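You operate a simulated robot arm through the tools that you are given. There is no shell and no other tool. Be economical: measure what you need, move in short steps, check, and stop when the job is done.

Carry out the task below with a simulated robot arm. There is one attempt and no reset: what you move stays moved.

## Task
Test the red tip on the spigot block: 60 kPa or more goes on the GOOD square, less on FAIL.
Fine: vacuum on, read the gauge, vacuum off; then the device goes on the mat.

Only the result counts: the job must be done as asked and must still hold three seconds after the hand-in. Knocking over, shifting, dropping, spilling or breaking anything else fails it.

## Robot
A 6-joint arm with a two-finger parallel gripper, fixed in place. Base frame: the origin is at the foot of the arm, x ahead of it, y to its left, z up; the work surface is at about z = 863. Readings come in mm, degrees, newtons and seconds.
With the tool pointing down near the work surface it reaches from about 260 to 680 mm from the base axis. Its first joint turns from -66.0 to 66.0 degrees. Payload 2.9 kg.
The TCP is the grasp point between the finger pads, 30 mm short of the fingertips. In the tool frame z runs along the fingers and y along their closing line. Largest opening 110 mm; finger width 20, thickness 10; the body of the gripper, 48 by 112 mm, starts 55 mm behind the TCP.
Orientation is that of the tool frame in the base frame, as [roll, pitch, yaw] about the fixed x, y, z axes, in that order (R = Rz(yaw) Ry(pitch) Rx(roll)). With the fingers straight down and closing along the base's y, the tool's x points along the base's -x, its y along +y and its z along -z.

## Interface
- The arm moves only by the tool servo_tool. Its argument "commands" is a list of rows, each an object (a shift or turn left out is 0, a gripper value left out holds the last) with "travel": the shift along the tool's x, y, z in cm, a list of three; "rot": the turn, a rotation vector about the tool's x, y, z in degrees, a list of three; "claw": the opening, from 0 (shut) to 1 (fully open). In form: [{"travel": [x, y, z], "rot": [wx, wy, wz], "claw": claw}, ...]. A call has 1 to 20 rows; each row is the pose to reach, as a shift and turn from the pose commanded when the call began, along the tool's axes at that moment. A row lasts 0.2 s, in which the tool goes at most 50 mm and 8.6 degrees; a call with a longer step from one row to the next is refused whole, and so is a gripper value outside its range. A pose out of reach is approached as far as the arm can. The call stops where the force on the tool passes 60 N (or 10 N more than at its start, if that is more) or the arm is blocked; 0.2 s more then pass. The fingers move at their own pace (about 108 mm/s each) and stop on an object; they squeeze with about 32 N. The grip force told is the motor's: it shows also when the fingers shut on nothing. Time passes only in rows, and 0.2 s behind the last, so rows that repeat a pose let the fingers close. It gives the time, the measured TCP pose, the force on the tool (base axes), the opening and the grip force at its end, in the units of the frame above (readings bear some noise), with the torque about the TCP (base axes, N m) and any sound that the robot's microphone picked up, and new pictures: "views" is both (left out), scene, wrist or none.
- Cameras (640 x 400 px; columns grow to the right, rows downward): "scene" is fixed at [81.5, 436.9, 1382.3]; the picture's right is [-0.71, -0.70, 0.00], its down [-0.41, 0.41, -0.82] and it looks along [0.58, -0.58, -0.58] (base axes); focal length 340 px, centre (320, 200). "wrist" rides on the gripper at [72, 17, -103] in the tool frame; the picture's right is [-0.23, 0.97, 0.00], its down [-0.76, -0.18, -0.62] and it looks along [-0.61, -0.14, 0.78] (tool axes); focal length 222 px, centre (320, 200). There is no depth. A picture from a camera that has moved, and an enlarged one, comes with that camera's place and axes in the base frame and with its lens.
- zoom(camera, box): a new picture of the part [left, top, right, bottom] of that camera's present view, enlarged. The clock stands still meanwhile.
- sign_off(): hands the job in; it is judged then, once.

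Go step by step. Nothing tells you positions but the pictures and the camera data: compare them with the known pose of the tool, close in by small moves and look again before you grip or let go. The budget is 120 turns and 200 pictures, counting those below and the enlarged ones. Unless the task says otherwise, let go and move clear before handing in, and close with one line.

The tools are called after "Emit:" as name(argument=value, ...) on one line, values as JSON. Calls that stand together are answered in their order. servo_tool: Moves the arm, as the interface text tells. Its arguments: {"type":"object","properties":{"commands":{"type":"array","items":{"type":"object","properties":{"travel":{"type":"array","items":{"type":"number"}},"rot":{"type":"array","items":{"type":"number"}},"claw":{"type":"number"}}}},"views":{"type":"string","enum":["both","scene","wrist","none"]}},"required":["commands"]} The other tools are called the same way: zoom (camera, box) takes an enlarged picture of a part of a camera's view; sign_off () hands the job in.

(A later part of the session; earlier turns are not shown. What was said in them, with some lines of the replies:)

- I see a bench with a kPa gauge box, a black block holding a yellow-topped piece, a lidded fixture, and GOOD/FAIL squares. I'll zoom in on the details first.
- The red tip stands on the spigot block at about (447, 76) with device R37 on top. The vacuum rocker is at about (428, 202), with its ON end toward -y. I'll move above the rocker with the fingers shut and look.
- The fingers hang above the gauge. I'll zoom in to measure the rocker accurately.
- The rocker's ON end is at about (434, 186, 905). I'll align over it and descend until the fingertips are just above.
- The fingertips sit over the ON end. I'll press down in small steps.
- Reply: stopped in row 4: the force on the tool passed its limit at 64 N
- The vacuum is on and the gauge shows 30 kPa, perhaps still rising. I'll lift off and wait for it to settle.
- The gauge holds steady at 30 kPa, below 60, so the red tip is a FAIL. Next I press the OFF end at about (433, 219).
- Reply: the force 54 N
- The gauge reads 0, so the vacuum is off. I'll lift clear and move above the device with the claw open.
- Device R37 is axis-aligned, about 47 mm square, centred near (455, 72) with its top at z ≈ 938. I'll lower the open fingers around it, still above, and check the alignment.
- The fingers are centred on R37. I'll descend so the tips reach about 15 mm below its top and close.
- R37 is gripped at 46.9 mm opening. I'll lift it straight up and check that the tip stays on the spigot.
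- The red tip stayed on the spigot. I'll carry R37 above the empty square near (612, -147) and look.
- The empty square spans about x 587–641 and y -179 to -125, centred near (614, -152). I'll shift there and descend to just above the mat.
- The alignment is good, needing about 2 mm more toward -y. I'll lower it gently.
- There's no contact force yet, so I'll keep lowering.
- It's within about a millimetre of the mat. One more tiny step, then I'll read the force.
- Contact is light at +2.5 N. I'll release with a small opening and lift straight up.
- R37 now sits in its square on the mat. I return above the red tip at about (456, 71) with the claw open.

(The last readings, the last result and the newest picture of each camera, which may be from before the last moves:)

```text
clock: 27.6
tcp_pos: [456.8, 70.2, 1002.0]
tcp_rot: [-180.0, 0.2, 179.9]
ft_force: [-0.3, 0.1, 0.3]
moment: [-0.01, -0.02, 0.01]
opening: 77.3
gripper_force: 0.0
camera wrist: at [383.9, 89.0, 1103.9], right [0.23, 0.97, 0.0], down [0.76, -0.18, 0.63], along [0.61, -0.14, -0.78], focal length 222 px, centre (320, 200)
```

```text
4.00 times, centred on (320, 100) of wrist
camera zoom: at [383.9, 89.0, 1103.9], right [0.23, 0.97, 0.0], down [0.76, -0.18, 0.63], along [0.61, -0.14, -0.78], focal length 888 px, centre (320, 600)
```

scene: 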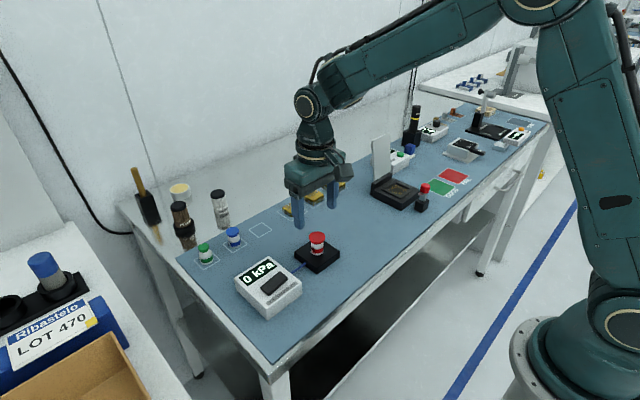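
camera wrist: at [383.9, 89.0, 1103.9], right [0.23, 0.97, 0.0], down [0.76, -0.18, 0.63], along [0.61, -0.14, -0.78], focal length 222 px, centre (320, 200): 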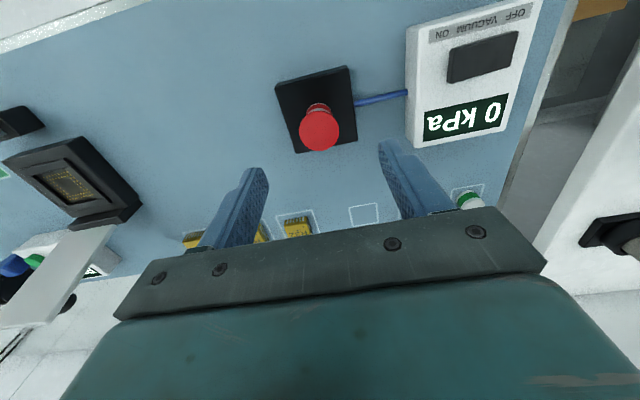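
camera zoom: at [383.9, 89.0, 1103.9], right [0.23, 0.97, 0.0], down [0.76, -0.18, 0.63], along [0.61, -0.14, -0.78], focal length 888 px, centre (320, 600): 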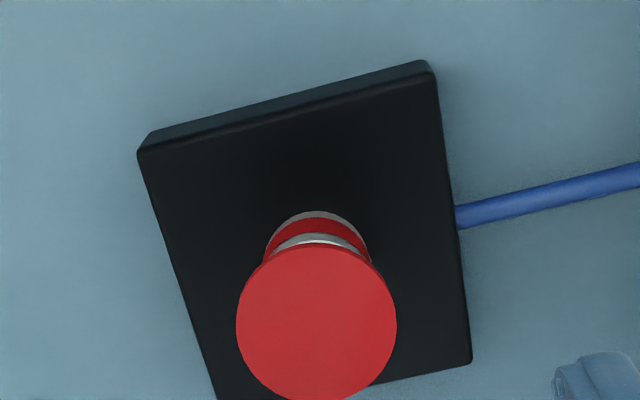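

The red tip's cap is about 34 mm wide, centred at (454, 72) with its top at about z 922. I'll straddle it, tips at about z 903, and look before closing.

Emit:
servo_tool(commands=[{"travel": [0.27, 0.2, 2], "claw": 0.7}, {"travel": [0.27, 0.2, 5], "claw": 0.7}, {"travel": [0.27, 0.2, 6.9], "claw": 0.6}, {"travel": [0.27, 0.2, 6.9], "claw": 0.45}, {"travel": [0.27, 0.2, 6.9], "claw": 0.45}])

Emit:
zoom(camera="scene", box=[280, 210, 360, 280])

Emit:
zoom(camera="wrist", box=[220, 90, 420, 220])

```text
clock: 28.8
tcp_pos: [454.6, 72.0, 933.7]
tcp_rot: [-180.0, 0.2, 179.9]
ft_force: [-0.3, 0.2, -0.6]
moment: [-0.01, 0.01, 0.0]
opening: 49.2
gripper_force: 0.1
camera wrist: at [381.9, 91.1, 1035.5], right [0.23, 0.97, 0.0], down [0.76, -0.18, 0.63], along [0.61, -0.14, -0.78], focal length 222 px, centre (320, 200)
```

scene: 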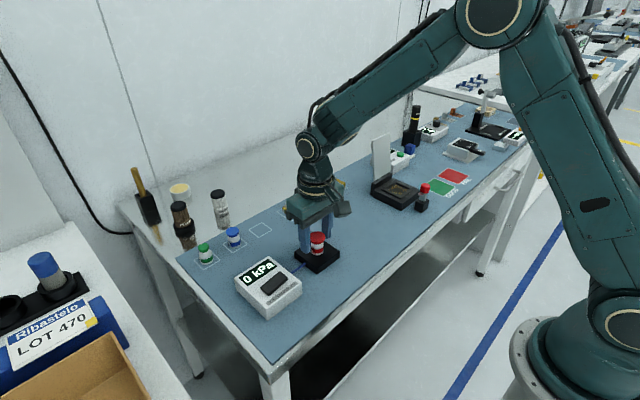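
wrist: 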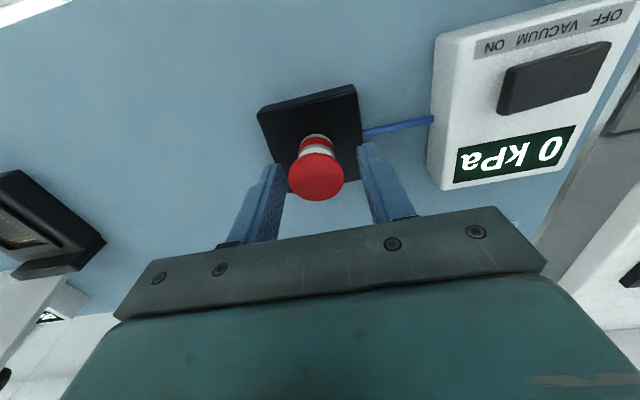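

```text
5.71 times, centred on (320, 245) of scene
camera zoom: at [81.5, 436.9, 1382.3], right [-0.71, -0.7, 0.0], down [-0.41, 0.41, -0.82], along [0.58, -0.58, -0.58], focal length 1944 px, centre (320, -57)
```

zoom: 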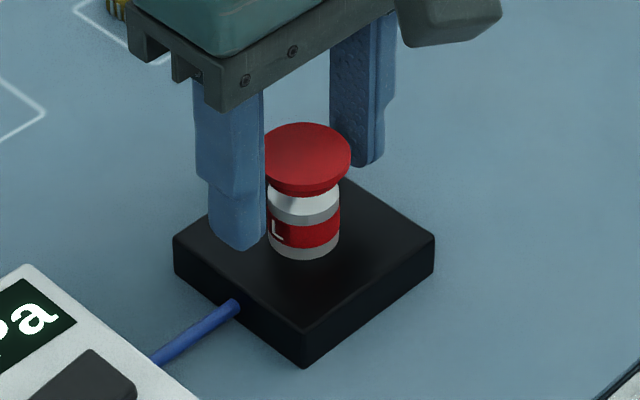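

```text
3.08 times, centred on (320, 155) of wrist
camera zoom: at [381.9, 91.1, 1035.5], right [0.23, 0.97, 0.0], down [0.76, -0.18, 0.63], along [0.61, -0.14, -0.78], focal length 684 px, centre (320, 338)
```

zoom: 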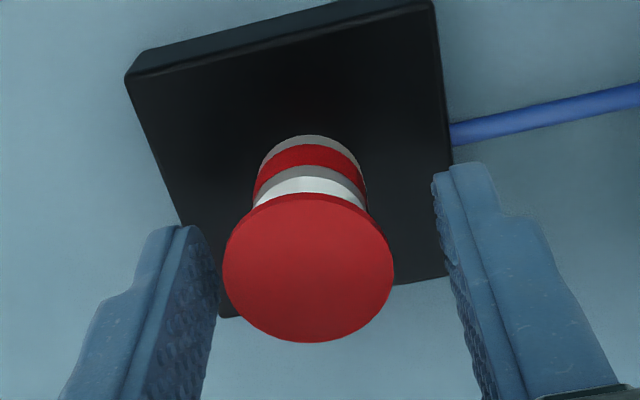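

The cap is centred between the fingers. I'll close on its rim and lift slightly.

Emit:
servo_tool(commands=[{"travel": [0.1, 0.03, 0], "claw": 0.38}, {"travel": [0.1, 0.03, 0], "claw": 0.25}, {"travel": [0.1, 0.03, 0], "claw": 0.25}, {"travel": [0.1, 0.03, 0], "claw": 0.25}], views="none")

Emit:
zoom(camera="scene", box=[280, 210, 360, 280])

```text
clock: 29.8
tcp_pos: [454.1, 71.5, 933.4]
tcp_rot: [-179.9, 0.2, 179.9]
ft_force: [0.8, -0.2, 0.5]
moment: [-0.02, -0.01, 0.0]
opening: 31.6
gripper_force: 32.3
```

```text
5.71 times, centred on (320, 245) of scene
camera zoom: at [81.5, 436.9, 1382.3], right [-0.71, -0.7, 0.0], down [-0.41, 0.41, -0.82], along [0.58, -0.58, -0.58], focal length 1944 px, centre (320, -57)
```

zoom: 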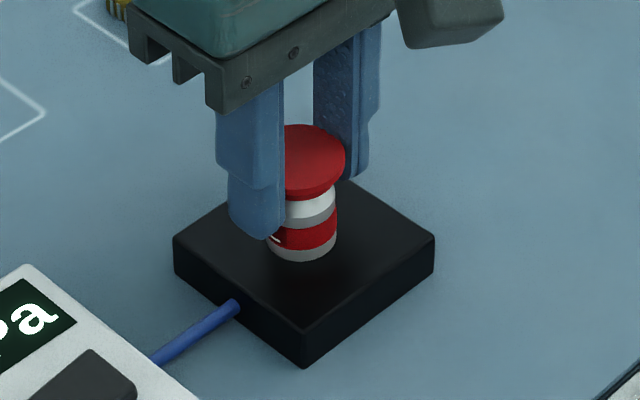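

The grip holds at 31.6 mm. I'll lift gently.

Emit:
servo_tool(commands=[{"travel": [0, 0, -0.4], "claw": 0.25}, {"travel": [0, 0, -1], "claw": 0.25}, {"travel": [0, 0, -2], "claw": 0.25}, {"travel": [0, 0, -4], "claw": 0.25}, {"travel": [0, 0, -7], "claw": 0.25}, {"travel": [0, 0, -10], "claw": 0.25}], views="scene")

Emit:
zoom(camera="scene", box=[270, 150, 370, 280])

```text
clock: 31.2
tcp_pos: [453.0, 72.0, 1033.5]
tcp_rot: [-179.9, 0.1, 179.8]
ft_force: [-0.1, -0.8, 0.0]
moment: [-0.01, 0.0, 0.0]
opening: 31.6
gripper_force: 32.2
```

scene: 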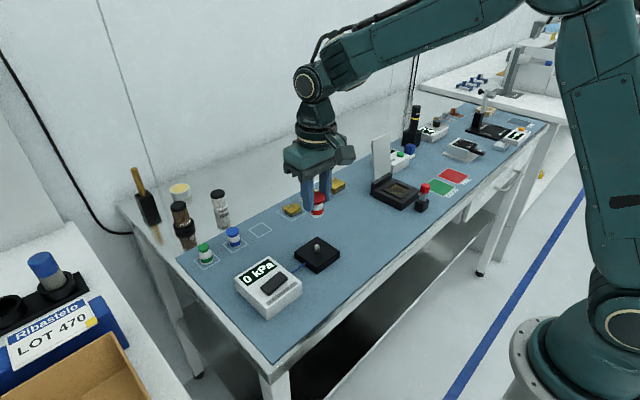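

```text
3.08 times, centred on (320, 215) of scene
camera zoom: at [81.4, 436.9, 1382.3], right [-0.71, -0.7, 0.0], down [-0.41, 0.41, -0.82], along [0.58, -0.58, -0.58], focal length 1047 px, centre (320, 154)
```

zoom: 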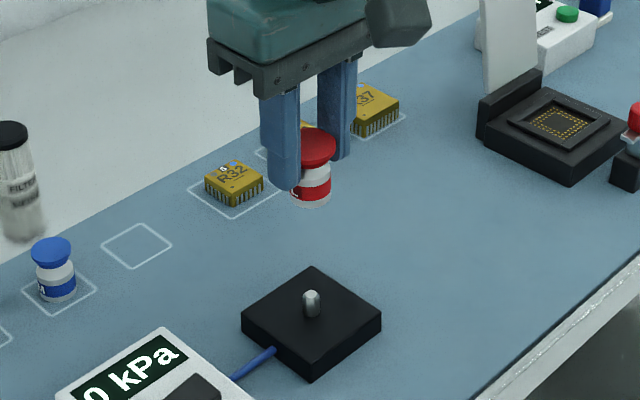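

The tip came off cleanly and hangs straight, leaving a bare nozzle on the block. The FAIL (red) square is at about (409, -446), so I'll carry the tip there high, clear of the lidded fixture.

Emit:
servo_tool(commands=[{"travel": [0, -1, -3], "claw": 0.25}, {"travel": [0.4, -5, -5], "claw": 0.25}, {"travel": [0.8, -9, -7], "claw": 0.25}, {"travel": [1.2, -13.5, -7], "claw": 0.25}, {"travel": [1.6, -18, -7], "claw": 0.25}, {"travel": [2, -22.5, -7], "claw": 0.25}, {"travel": [2.4, -27, -7], "claw": 0.25}, {"travel": [2.8, -31.5, -7], "claw": 0.25}, {"travel": [3.2, -36, -7], "claw": 0.25}, {"travel": [3.6, -40.5, -7], "claw": 0.25}, {"travel": [4, -45, -7], "claw": 0.25}, {"travel": [4.4, -48.5, -7], "claw": 0.25}, {"travel": [4.4, -51.8, -7], "claw": 0.25}, {"travel": [4.4, -51.8, -7], "claw": 0.25}])

Emit:
zoom(camera="scene", box=[370, 80, 530, 220])

Emit:
zoom(camera="wrist", box=[200, 50, 440, 220])

```text
clock: 34.2
tcp_pos: [407.9, -444.9, 1103.2]
tcp_rot: [-180.0, 0.2, 179.8]
ft_force: [-0.4, -0.5, 0.1]
moment: [-0.01, 0.01, -0.02]
opening: 31.6
gripper_force: 32.5
camera wrist: at [335.6, -426.1, 1205.7], right [0.23, 0.97, 0.0], down [0.76, -0.18, 0.63], along [0.61, -0.14, -0.78], focal length 222 px, centre (320, 200)
```

scene: 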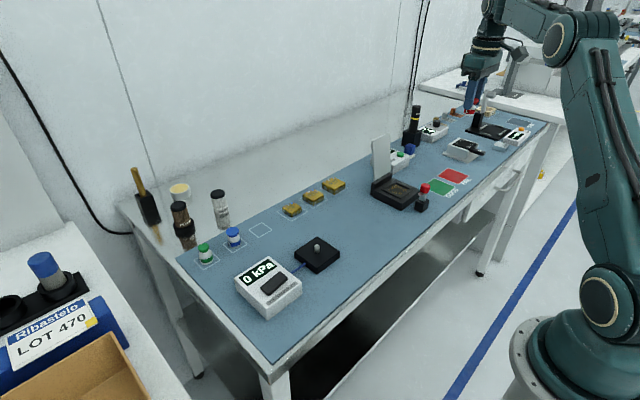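
wrist: 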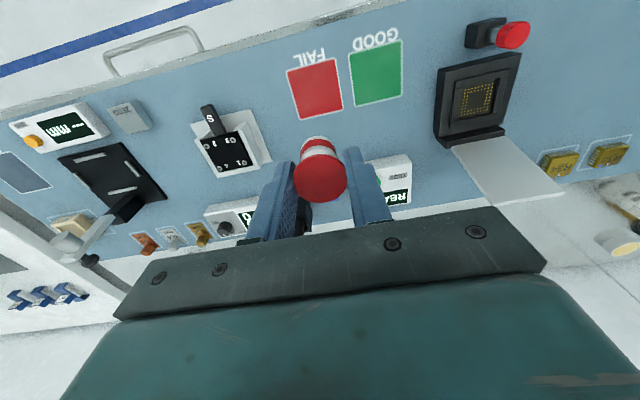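

```text
2.86 times, centred on (450, 150) of scene
camera zoom: at [81.5, 436.9, 1382.3], right [-0.71, -0.7, 0.0], down [-0.41, 0.41, -0.82], along [0.58, -0.58, -0.58], focal length 972 px, centre (-51, 343)
```

zoom: 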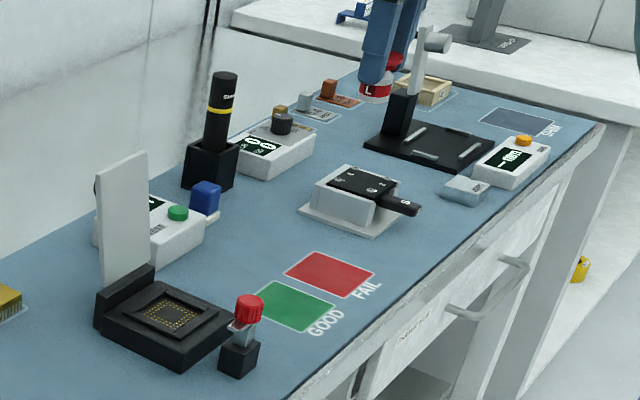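

```text
2.35 times, centred on (320, 135) of wrist
camera zoom: at [335.6, -426.1, 1205.7], right [0.23, 0.97, 0.0], down [0.76, -0.18, 0.63], along [0.61, -0.14, -0.78], focal length 523 px, centre (320, 353)
```

zoom: 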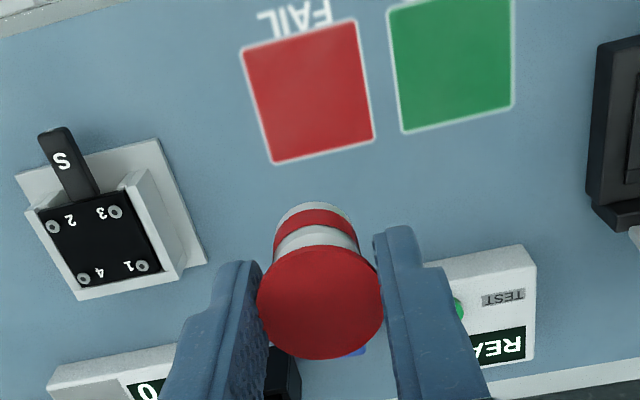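

The FAIL square's centre is at about (410, -447), about 67 mm wide. I'll descend over it and stop above the mat.

Emit:
servo_tool(commands=[{"travel": [-0.2, -0.2, 4], "claw": 0.25}, {"travel": [-0.2, -0.2, 8.5], "claw": 0.25}, {"travel": [-0.2, -0.2, 13], "claw": 0.25}, {"travel": [-0.2, -0.2, 16.0], "claw": 0.25}, {"travel": [-0.2, -0.2, 16.5], "claw": 0.25}, {"travel": [-0.2, -0.2, 16.5], "claw": 0.25}])

Emit:
zoom(camera="scene", box=[420, 140, 490, 200])

Emit:
zoom(camera="wrist", box=[220, 70, 420, 220])

```text
clock: 35.6
tcp_pos: [410.7, -447.5, 937.8]
tcp_rot: [-179.9, 0.2, 180.0]
ft_force: [0.3, 0.1, -0.2]
moment: [-0.01, -0.01, 0.01]
opening: 31.7
gripper_force: 31.9
camera wrist: at [337.3, -428.2, 1039.9], right [0.23, 0.97, 0.0], down [0.76, -0.18, 0.63], along [0.61, -0.14, -0.78], focal length 222 px, centre (320, 200)
```

scene: 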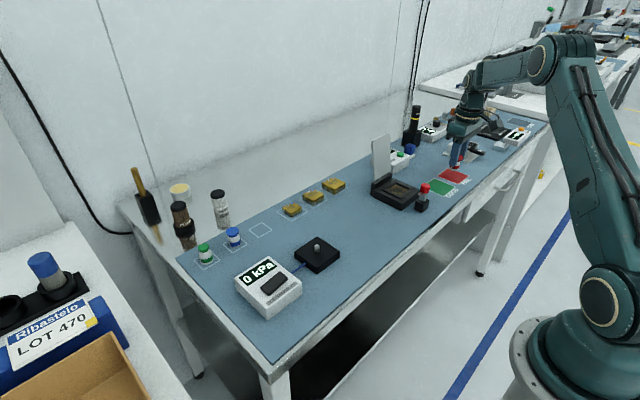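
wrist: 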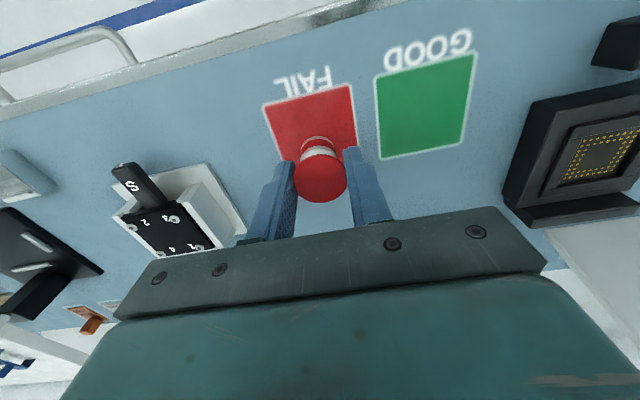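

```text
6.67 times, centred on (455, 170) of scene
camera zoom: at [81.5, 436.9, 1382.3], right [-0.71, -0.7, 0.0], down [-0.41, 0.41, -0.82], along [0.58, -0.58, -0.58], focal length 2268 px, centre (-580, 400)
```

zoom: 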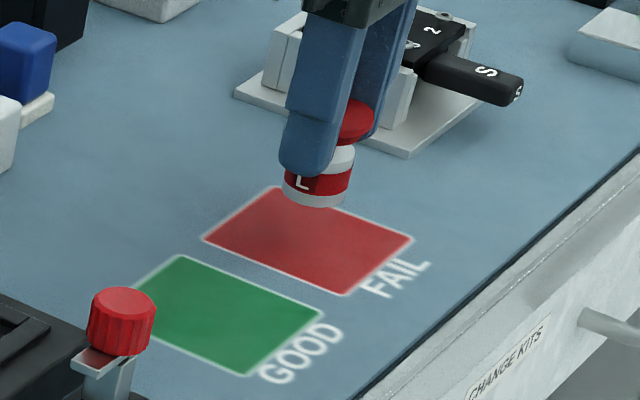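

```text
2.67 times, centred on (320, 145) of wrist
camera zoom: at [337.3, -428.2, 1039.9], right [0.23, 0.97, 0.0], down [0.76, -0.18, 0.63], along [0.61, -0.14, -0.78], focal length 592 px, centre (320, 347)
```

zoom: 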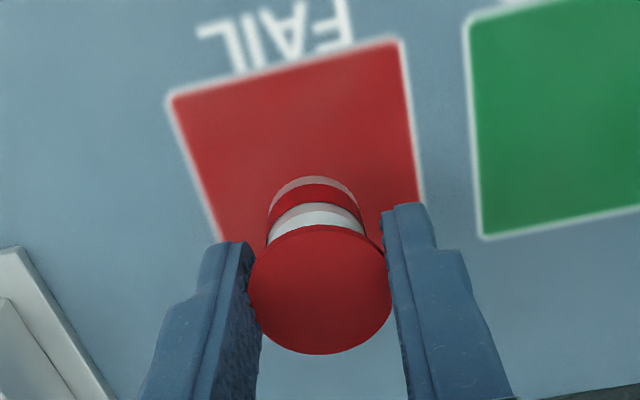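

The tip is about 20 mm above the square and aligned. I'll lower in small steps.

Emit:
servo_tool(commands=[{"travel": [0, 0, 0.6], "claw": 0.25}, {"travel": [0, 0, 1.1], "claw": 0.25}, {"travel": [0, 0, 1.4], "claw": 0.25}], views="none")

Emit:
zoom(camera="scene", box=[420, 140, 490, 200])

```text
clock: 36.4
tcp_pos: [410.9, -446.7, 924.3]
tcp_rot: [180.0, 0.2, 179.9]
ft_force: [0.0, -0.3, -0.4]
moment: [0.0, -0.01, -0.02]
opening: 31.5
gripper_force: 31.6
```

```text
6.67 times, centred on (455, 170) of scene
camera zoom: at [81.5, 436.9, 1382.3], right [-0.71, -0.7, 0.0], down [-0.41, 0.41, -0.82], along [0.58, -0.58, -0.58], focal length 2268 px, centre (-580, 400)
```

zoom: 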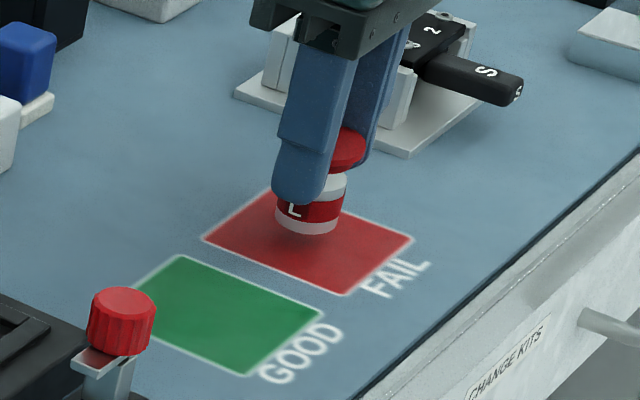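

Emit:
servo_tool(commands=[{"travel": [0, 0, 0.2], "claw": 0.25}, {"travel": [0, 0, 0.4], "claw": 0.25}, {"travel": [0, 0, 0.5], "claw": 0.25}], views="none")

Emit:
zoom(camera="scene", box=[435, 150, 475, 190])

```text
clock: 37.2
tcp_pos: [410.8, -447.1, 919.0]
tcp_rot: [-180.0, 0.1, 179.9]
ft_force: [0.0, -0.5, -0.2]
moment: [0.01, -0.01, -0.02]
opening: 31.4
gripper_force: 32.1
```

```text
10.00 times, centred on (455, 170) of scene
camera zoom: at [81.5, 436.9, 1382.3], right [-0.71, -0.7, 0.0], down [-0.41, 0.41, -0.82], along [0.58, -0.58, -0.58], focal length 3402 px, centre (-1030, 500)
```

zoom: 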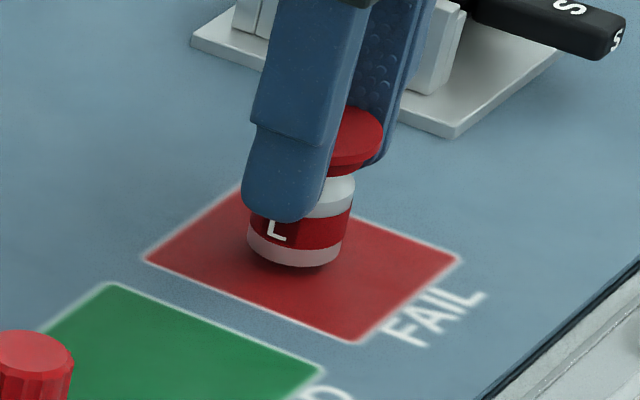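

Emit:
servo_tool(commands=[{"travel": [0, 0, 0.1], "claw": 0.25}, {"travel": [0, 0, 0.2], "claw": 0.25}], views="none")

Emit:
zoom(camera="scene", box=[435, 150, 475, 190])

```text
clock: 37.8
tcp_pos: [411.8, -446.3, 917.5]
tcp_rot: [180.0, 0.2, 179.9]
ft_force: [-0.1, -1.3, -0.1]
moment: [-0.02, -0.02, 0.0]
opening: 31.3
gripper_force: 31.8
```

```text
10.00 times, centred on (455, 170) of scene
camera zoom: at [81.5, 436.9, 1382.3], right [-0.71, -0.7, 0.0], down [-0.41, 0.41, -0.82], along [0.58, -0.58, -0.58], focal length 3402 px, centre (-1030, 500)
```

zoom: 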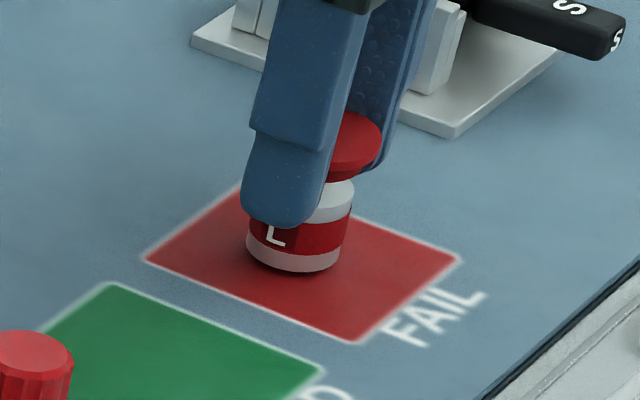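

Emit:
servo_tool(commands=[{"travel": [0, 0, 0.08], "claw": 0.25}, {"travel": [0, 0, 0.16], "claw": 0.25}], views="none")

```text
clock: 38.4
tcp_pos: [411.7, -446.6, 916.2]
tcp_rot: [180.0, 0.2, -180.0]
ft_force: [0.0, 0.4, 0.3]
moment: [0.02, 0.01, -0.01]
opening: 31.7
gripper_force: 32.4
```

Emit:
servo_tool(commands=[{"travel": [0, 0, 0.08], "claw": 0.25}, {"travel": [0, 0, 0.15], "claw": 0.25}], views="none")

Emit:
zoom(camera="scene", box=[435, 150, 475, 190])

```text
clock: 39.0
tcp_pos: [410.9, -446.7, 913.6]
tcp_rot: [180.0, 0.2, -180.0]
ft_force: [-0.6, -0.1, 0.1]
moment: [-0.01, 0.01, -0.03]
opening: 31.6
gripper_force: 31.7
```

```text
10.00 times, centred on (455, 170) of scene
camera zoom: at [81.5, 436.9, 1382.3], right [-0.71, -0.7, 0.0], down [-0.41, 0.41, -0.82], along [0.58, -0.58, -0.58], focal length 3402 px, centre (-1030, 500)
```

zoom: 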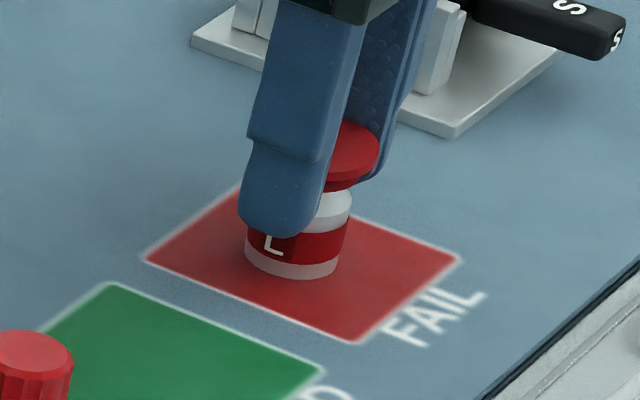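

Emit:
servo_tool(commands=[{"travel": [0, 0, 0.06], "claw": 0.25}, {"travel": [0, 0, 0.12], "claw": 0.25}], views="none")

Emit:
zoom(camera="scene", box=[435, 150, 475, 190])

```text
clock: 39.6
tcp_pos: [410.7, -446.3, 913.9]
tcp_rot: [-180.0, 0.2, 179.8]
ft_force: [-0.9, 1.5, 8.0]
moment: [0.18, 0.05, -0.03]
opening: 31.3
gripper_force: 31.9
```

```text
10.00 times, centred on (455, 170) of scene
camera zoom: at [81.3, 437.1, 1382.3], right [-0.71, -0.7, 0.0], down [-0.41, 0.41, -0.82], along [0.58, -0.58, -0.58], focal length 3402 px, centre (-1030, 500)
```

zoom: 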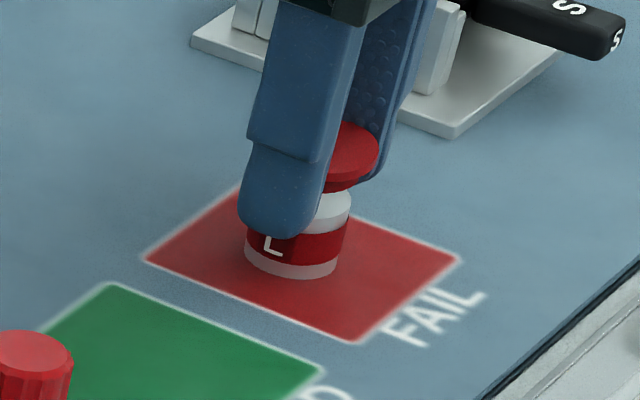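

The tip has touched down with 8 N of contact. I'll ease up slightly, release and lift clear.

Emit:
servo_tool(commands=[{"travel": [0, 0, -0.06], "claw": 0.25}, {"travel": [0, 0, -0.06], "claw": 0.45}, {"travel": [0, 0, -0.06], "claw": 0.5}, {"travel": [0, 0, -0.06], "claw": 0.5}, {"travel": [0, 0, -2], "claw": 0.5}, {"travel": [0, 0, -5], "claw": 0.5}, {"travel": [0, 0, -9], "claw": 0.5}, {"travel": [0, 0, -13], "claw": 0.5}, {"travel": [0, 0, -17], "claw": 0.5}, {"travel": [0, 0, -17], "claw": 0.5}])

Emit:
zoom(camera="scene", box=[420, 140, 490, 200])

Emit:
zoom(camera="scene", box=[180, 160, 380, 320])

```text
clock: 41.8
tcp_pos: [410.0, -446.8, 1083.4]
tcp_rot: [-180.0, 0.2, 179.9]
ft_force: [-0.2, 0.5, -0.5]
moment: [0.03, 0.0, -0.03]
opening: 54.9
gripper_force: 0.1
camera wrist: at [337.2, -427.7, 1185.6], right [0.23, 0.97, 0.0], down [0.76, -0.18, 0.63], along [0.61, -0.14, -0.78], focal length 222 px, centre (320, 200)
```

scene: 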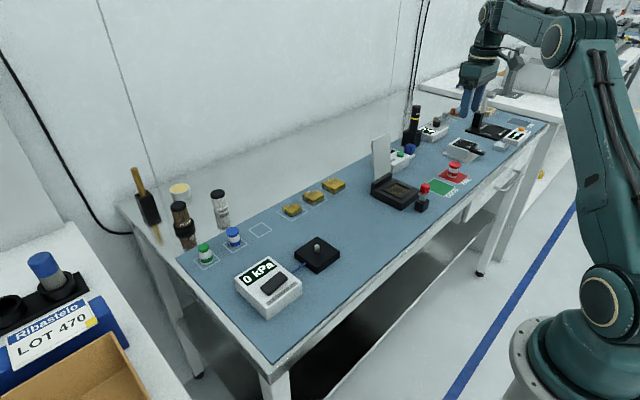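
wrist: 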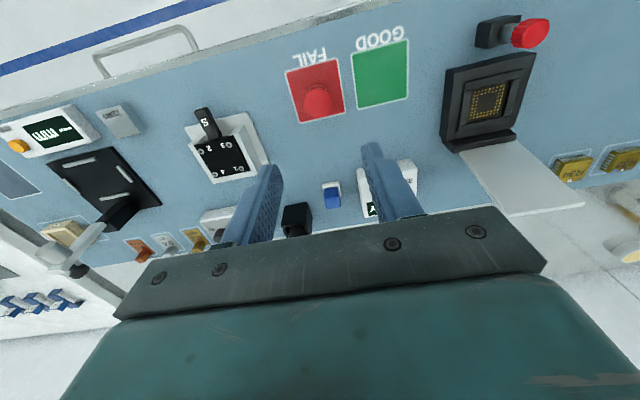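

```text
6.67 times, centred on (455, 170) of scene
camera zoom: at [81.5, 436.9, 1382.3], right [-0.71, -0.7, 0.0], down [-0.41, 0.41, -0.82], along [0.58, -0.58, -0.58], focal length 2268 px, centre (-580, 400)
```

zoom: 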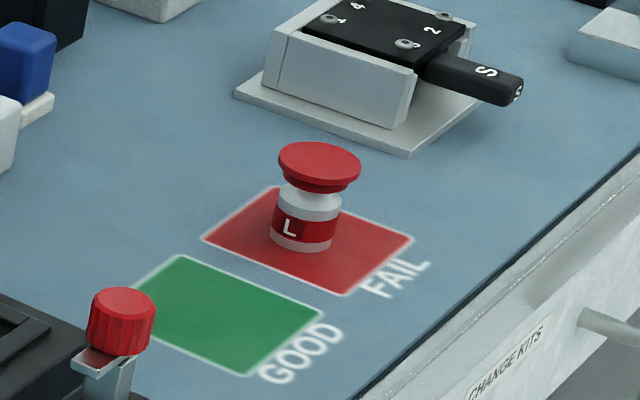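

```text
2.50 times, centred on (280, 240) of scene
camera zoom: at [81.5, 436.9, 1382.3], right [-0.71, -0.7, 0.0], down [-0.41, 0.41, -0.82], along [0.58, -0.58, -0.58], focal length 850 px, centre (420, 100)
```

zoom: 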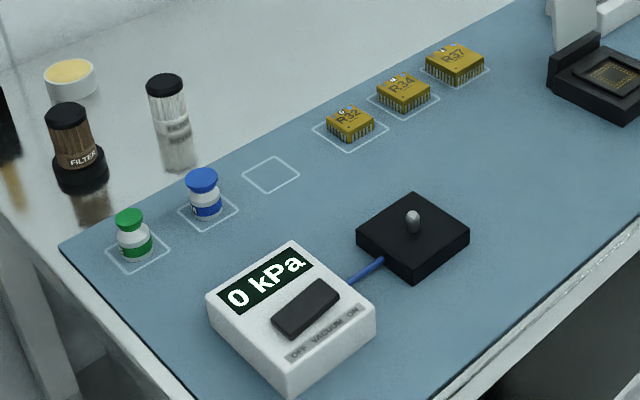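

The red tip stands upright on FAIL, R37 sits on the mat, the vacuum is off with the gauge at 0, and the gripper is clear. I'm handing in.

Emit:
sign_off()

```text
The job is handed in.
```

The red tip read 30 kPa, below the 60 kPa limit, so it went on the FAIL square; the vacuum is off and device R37 is in its square on the mat.
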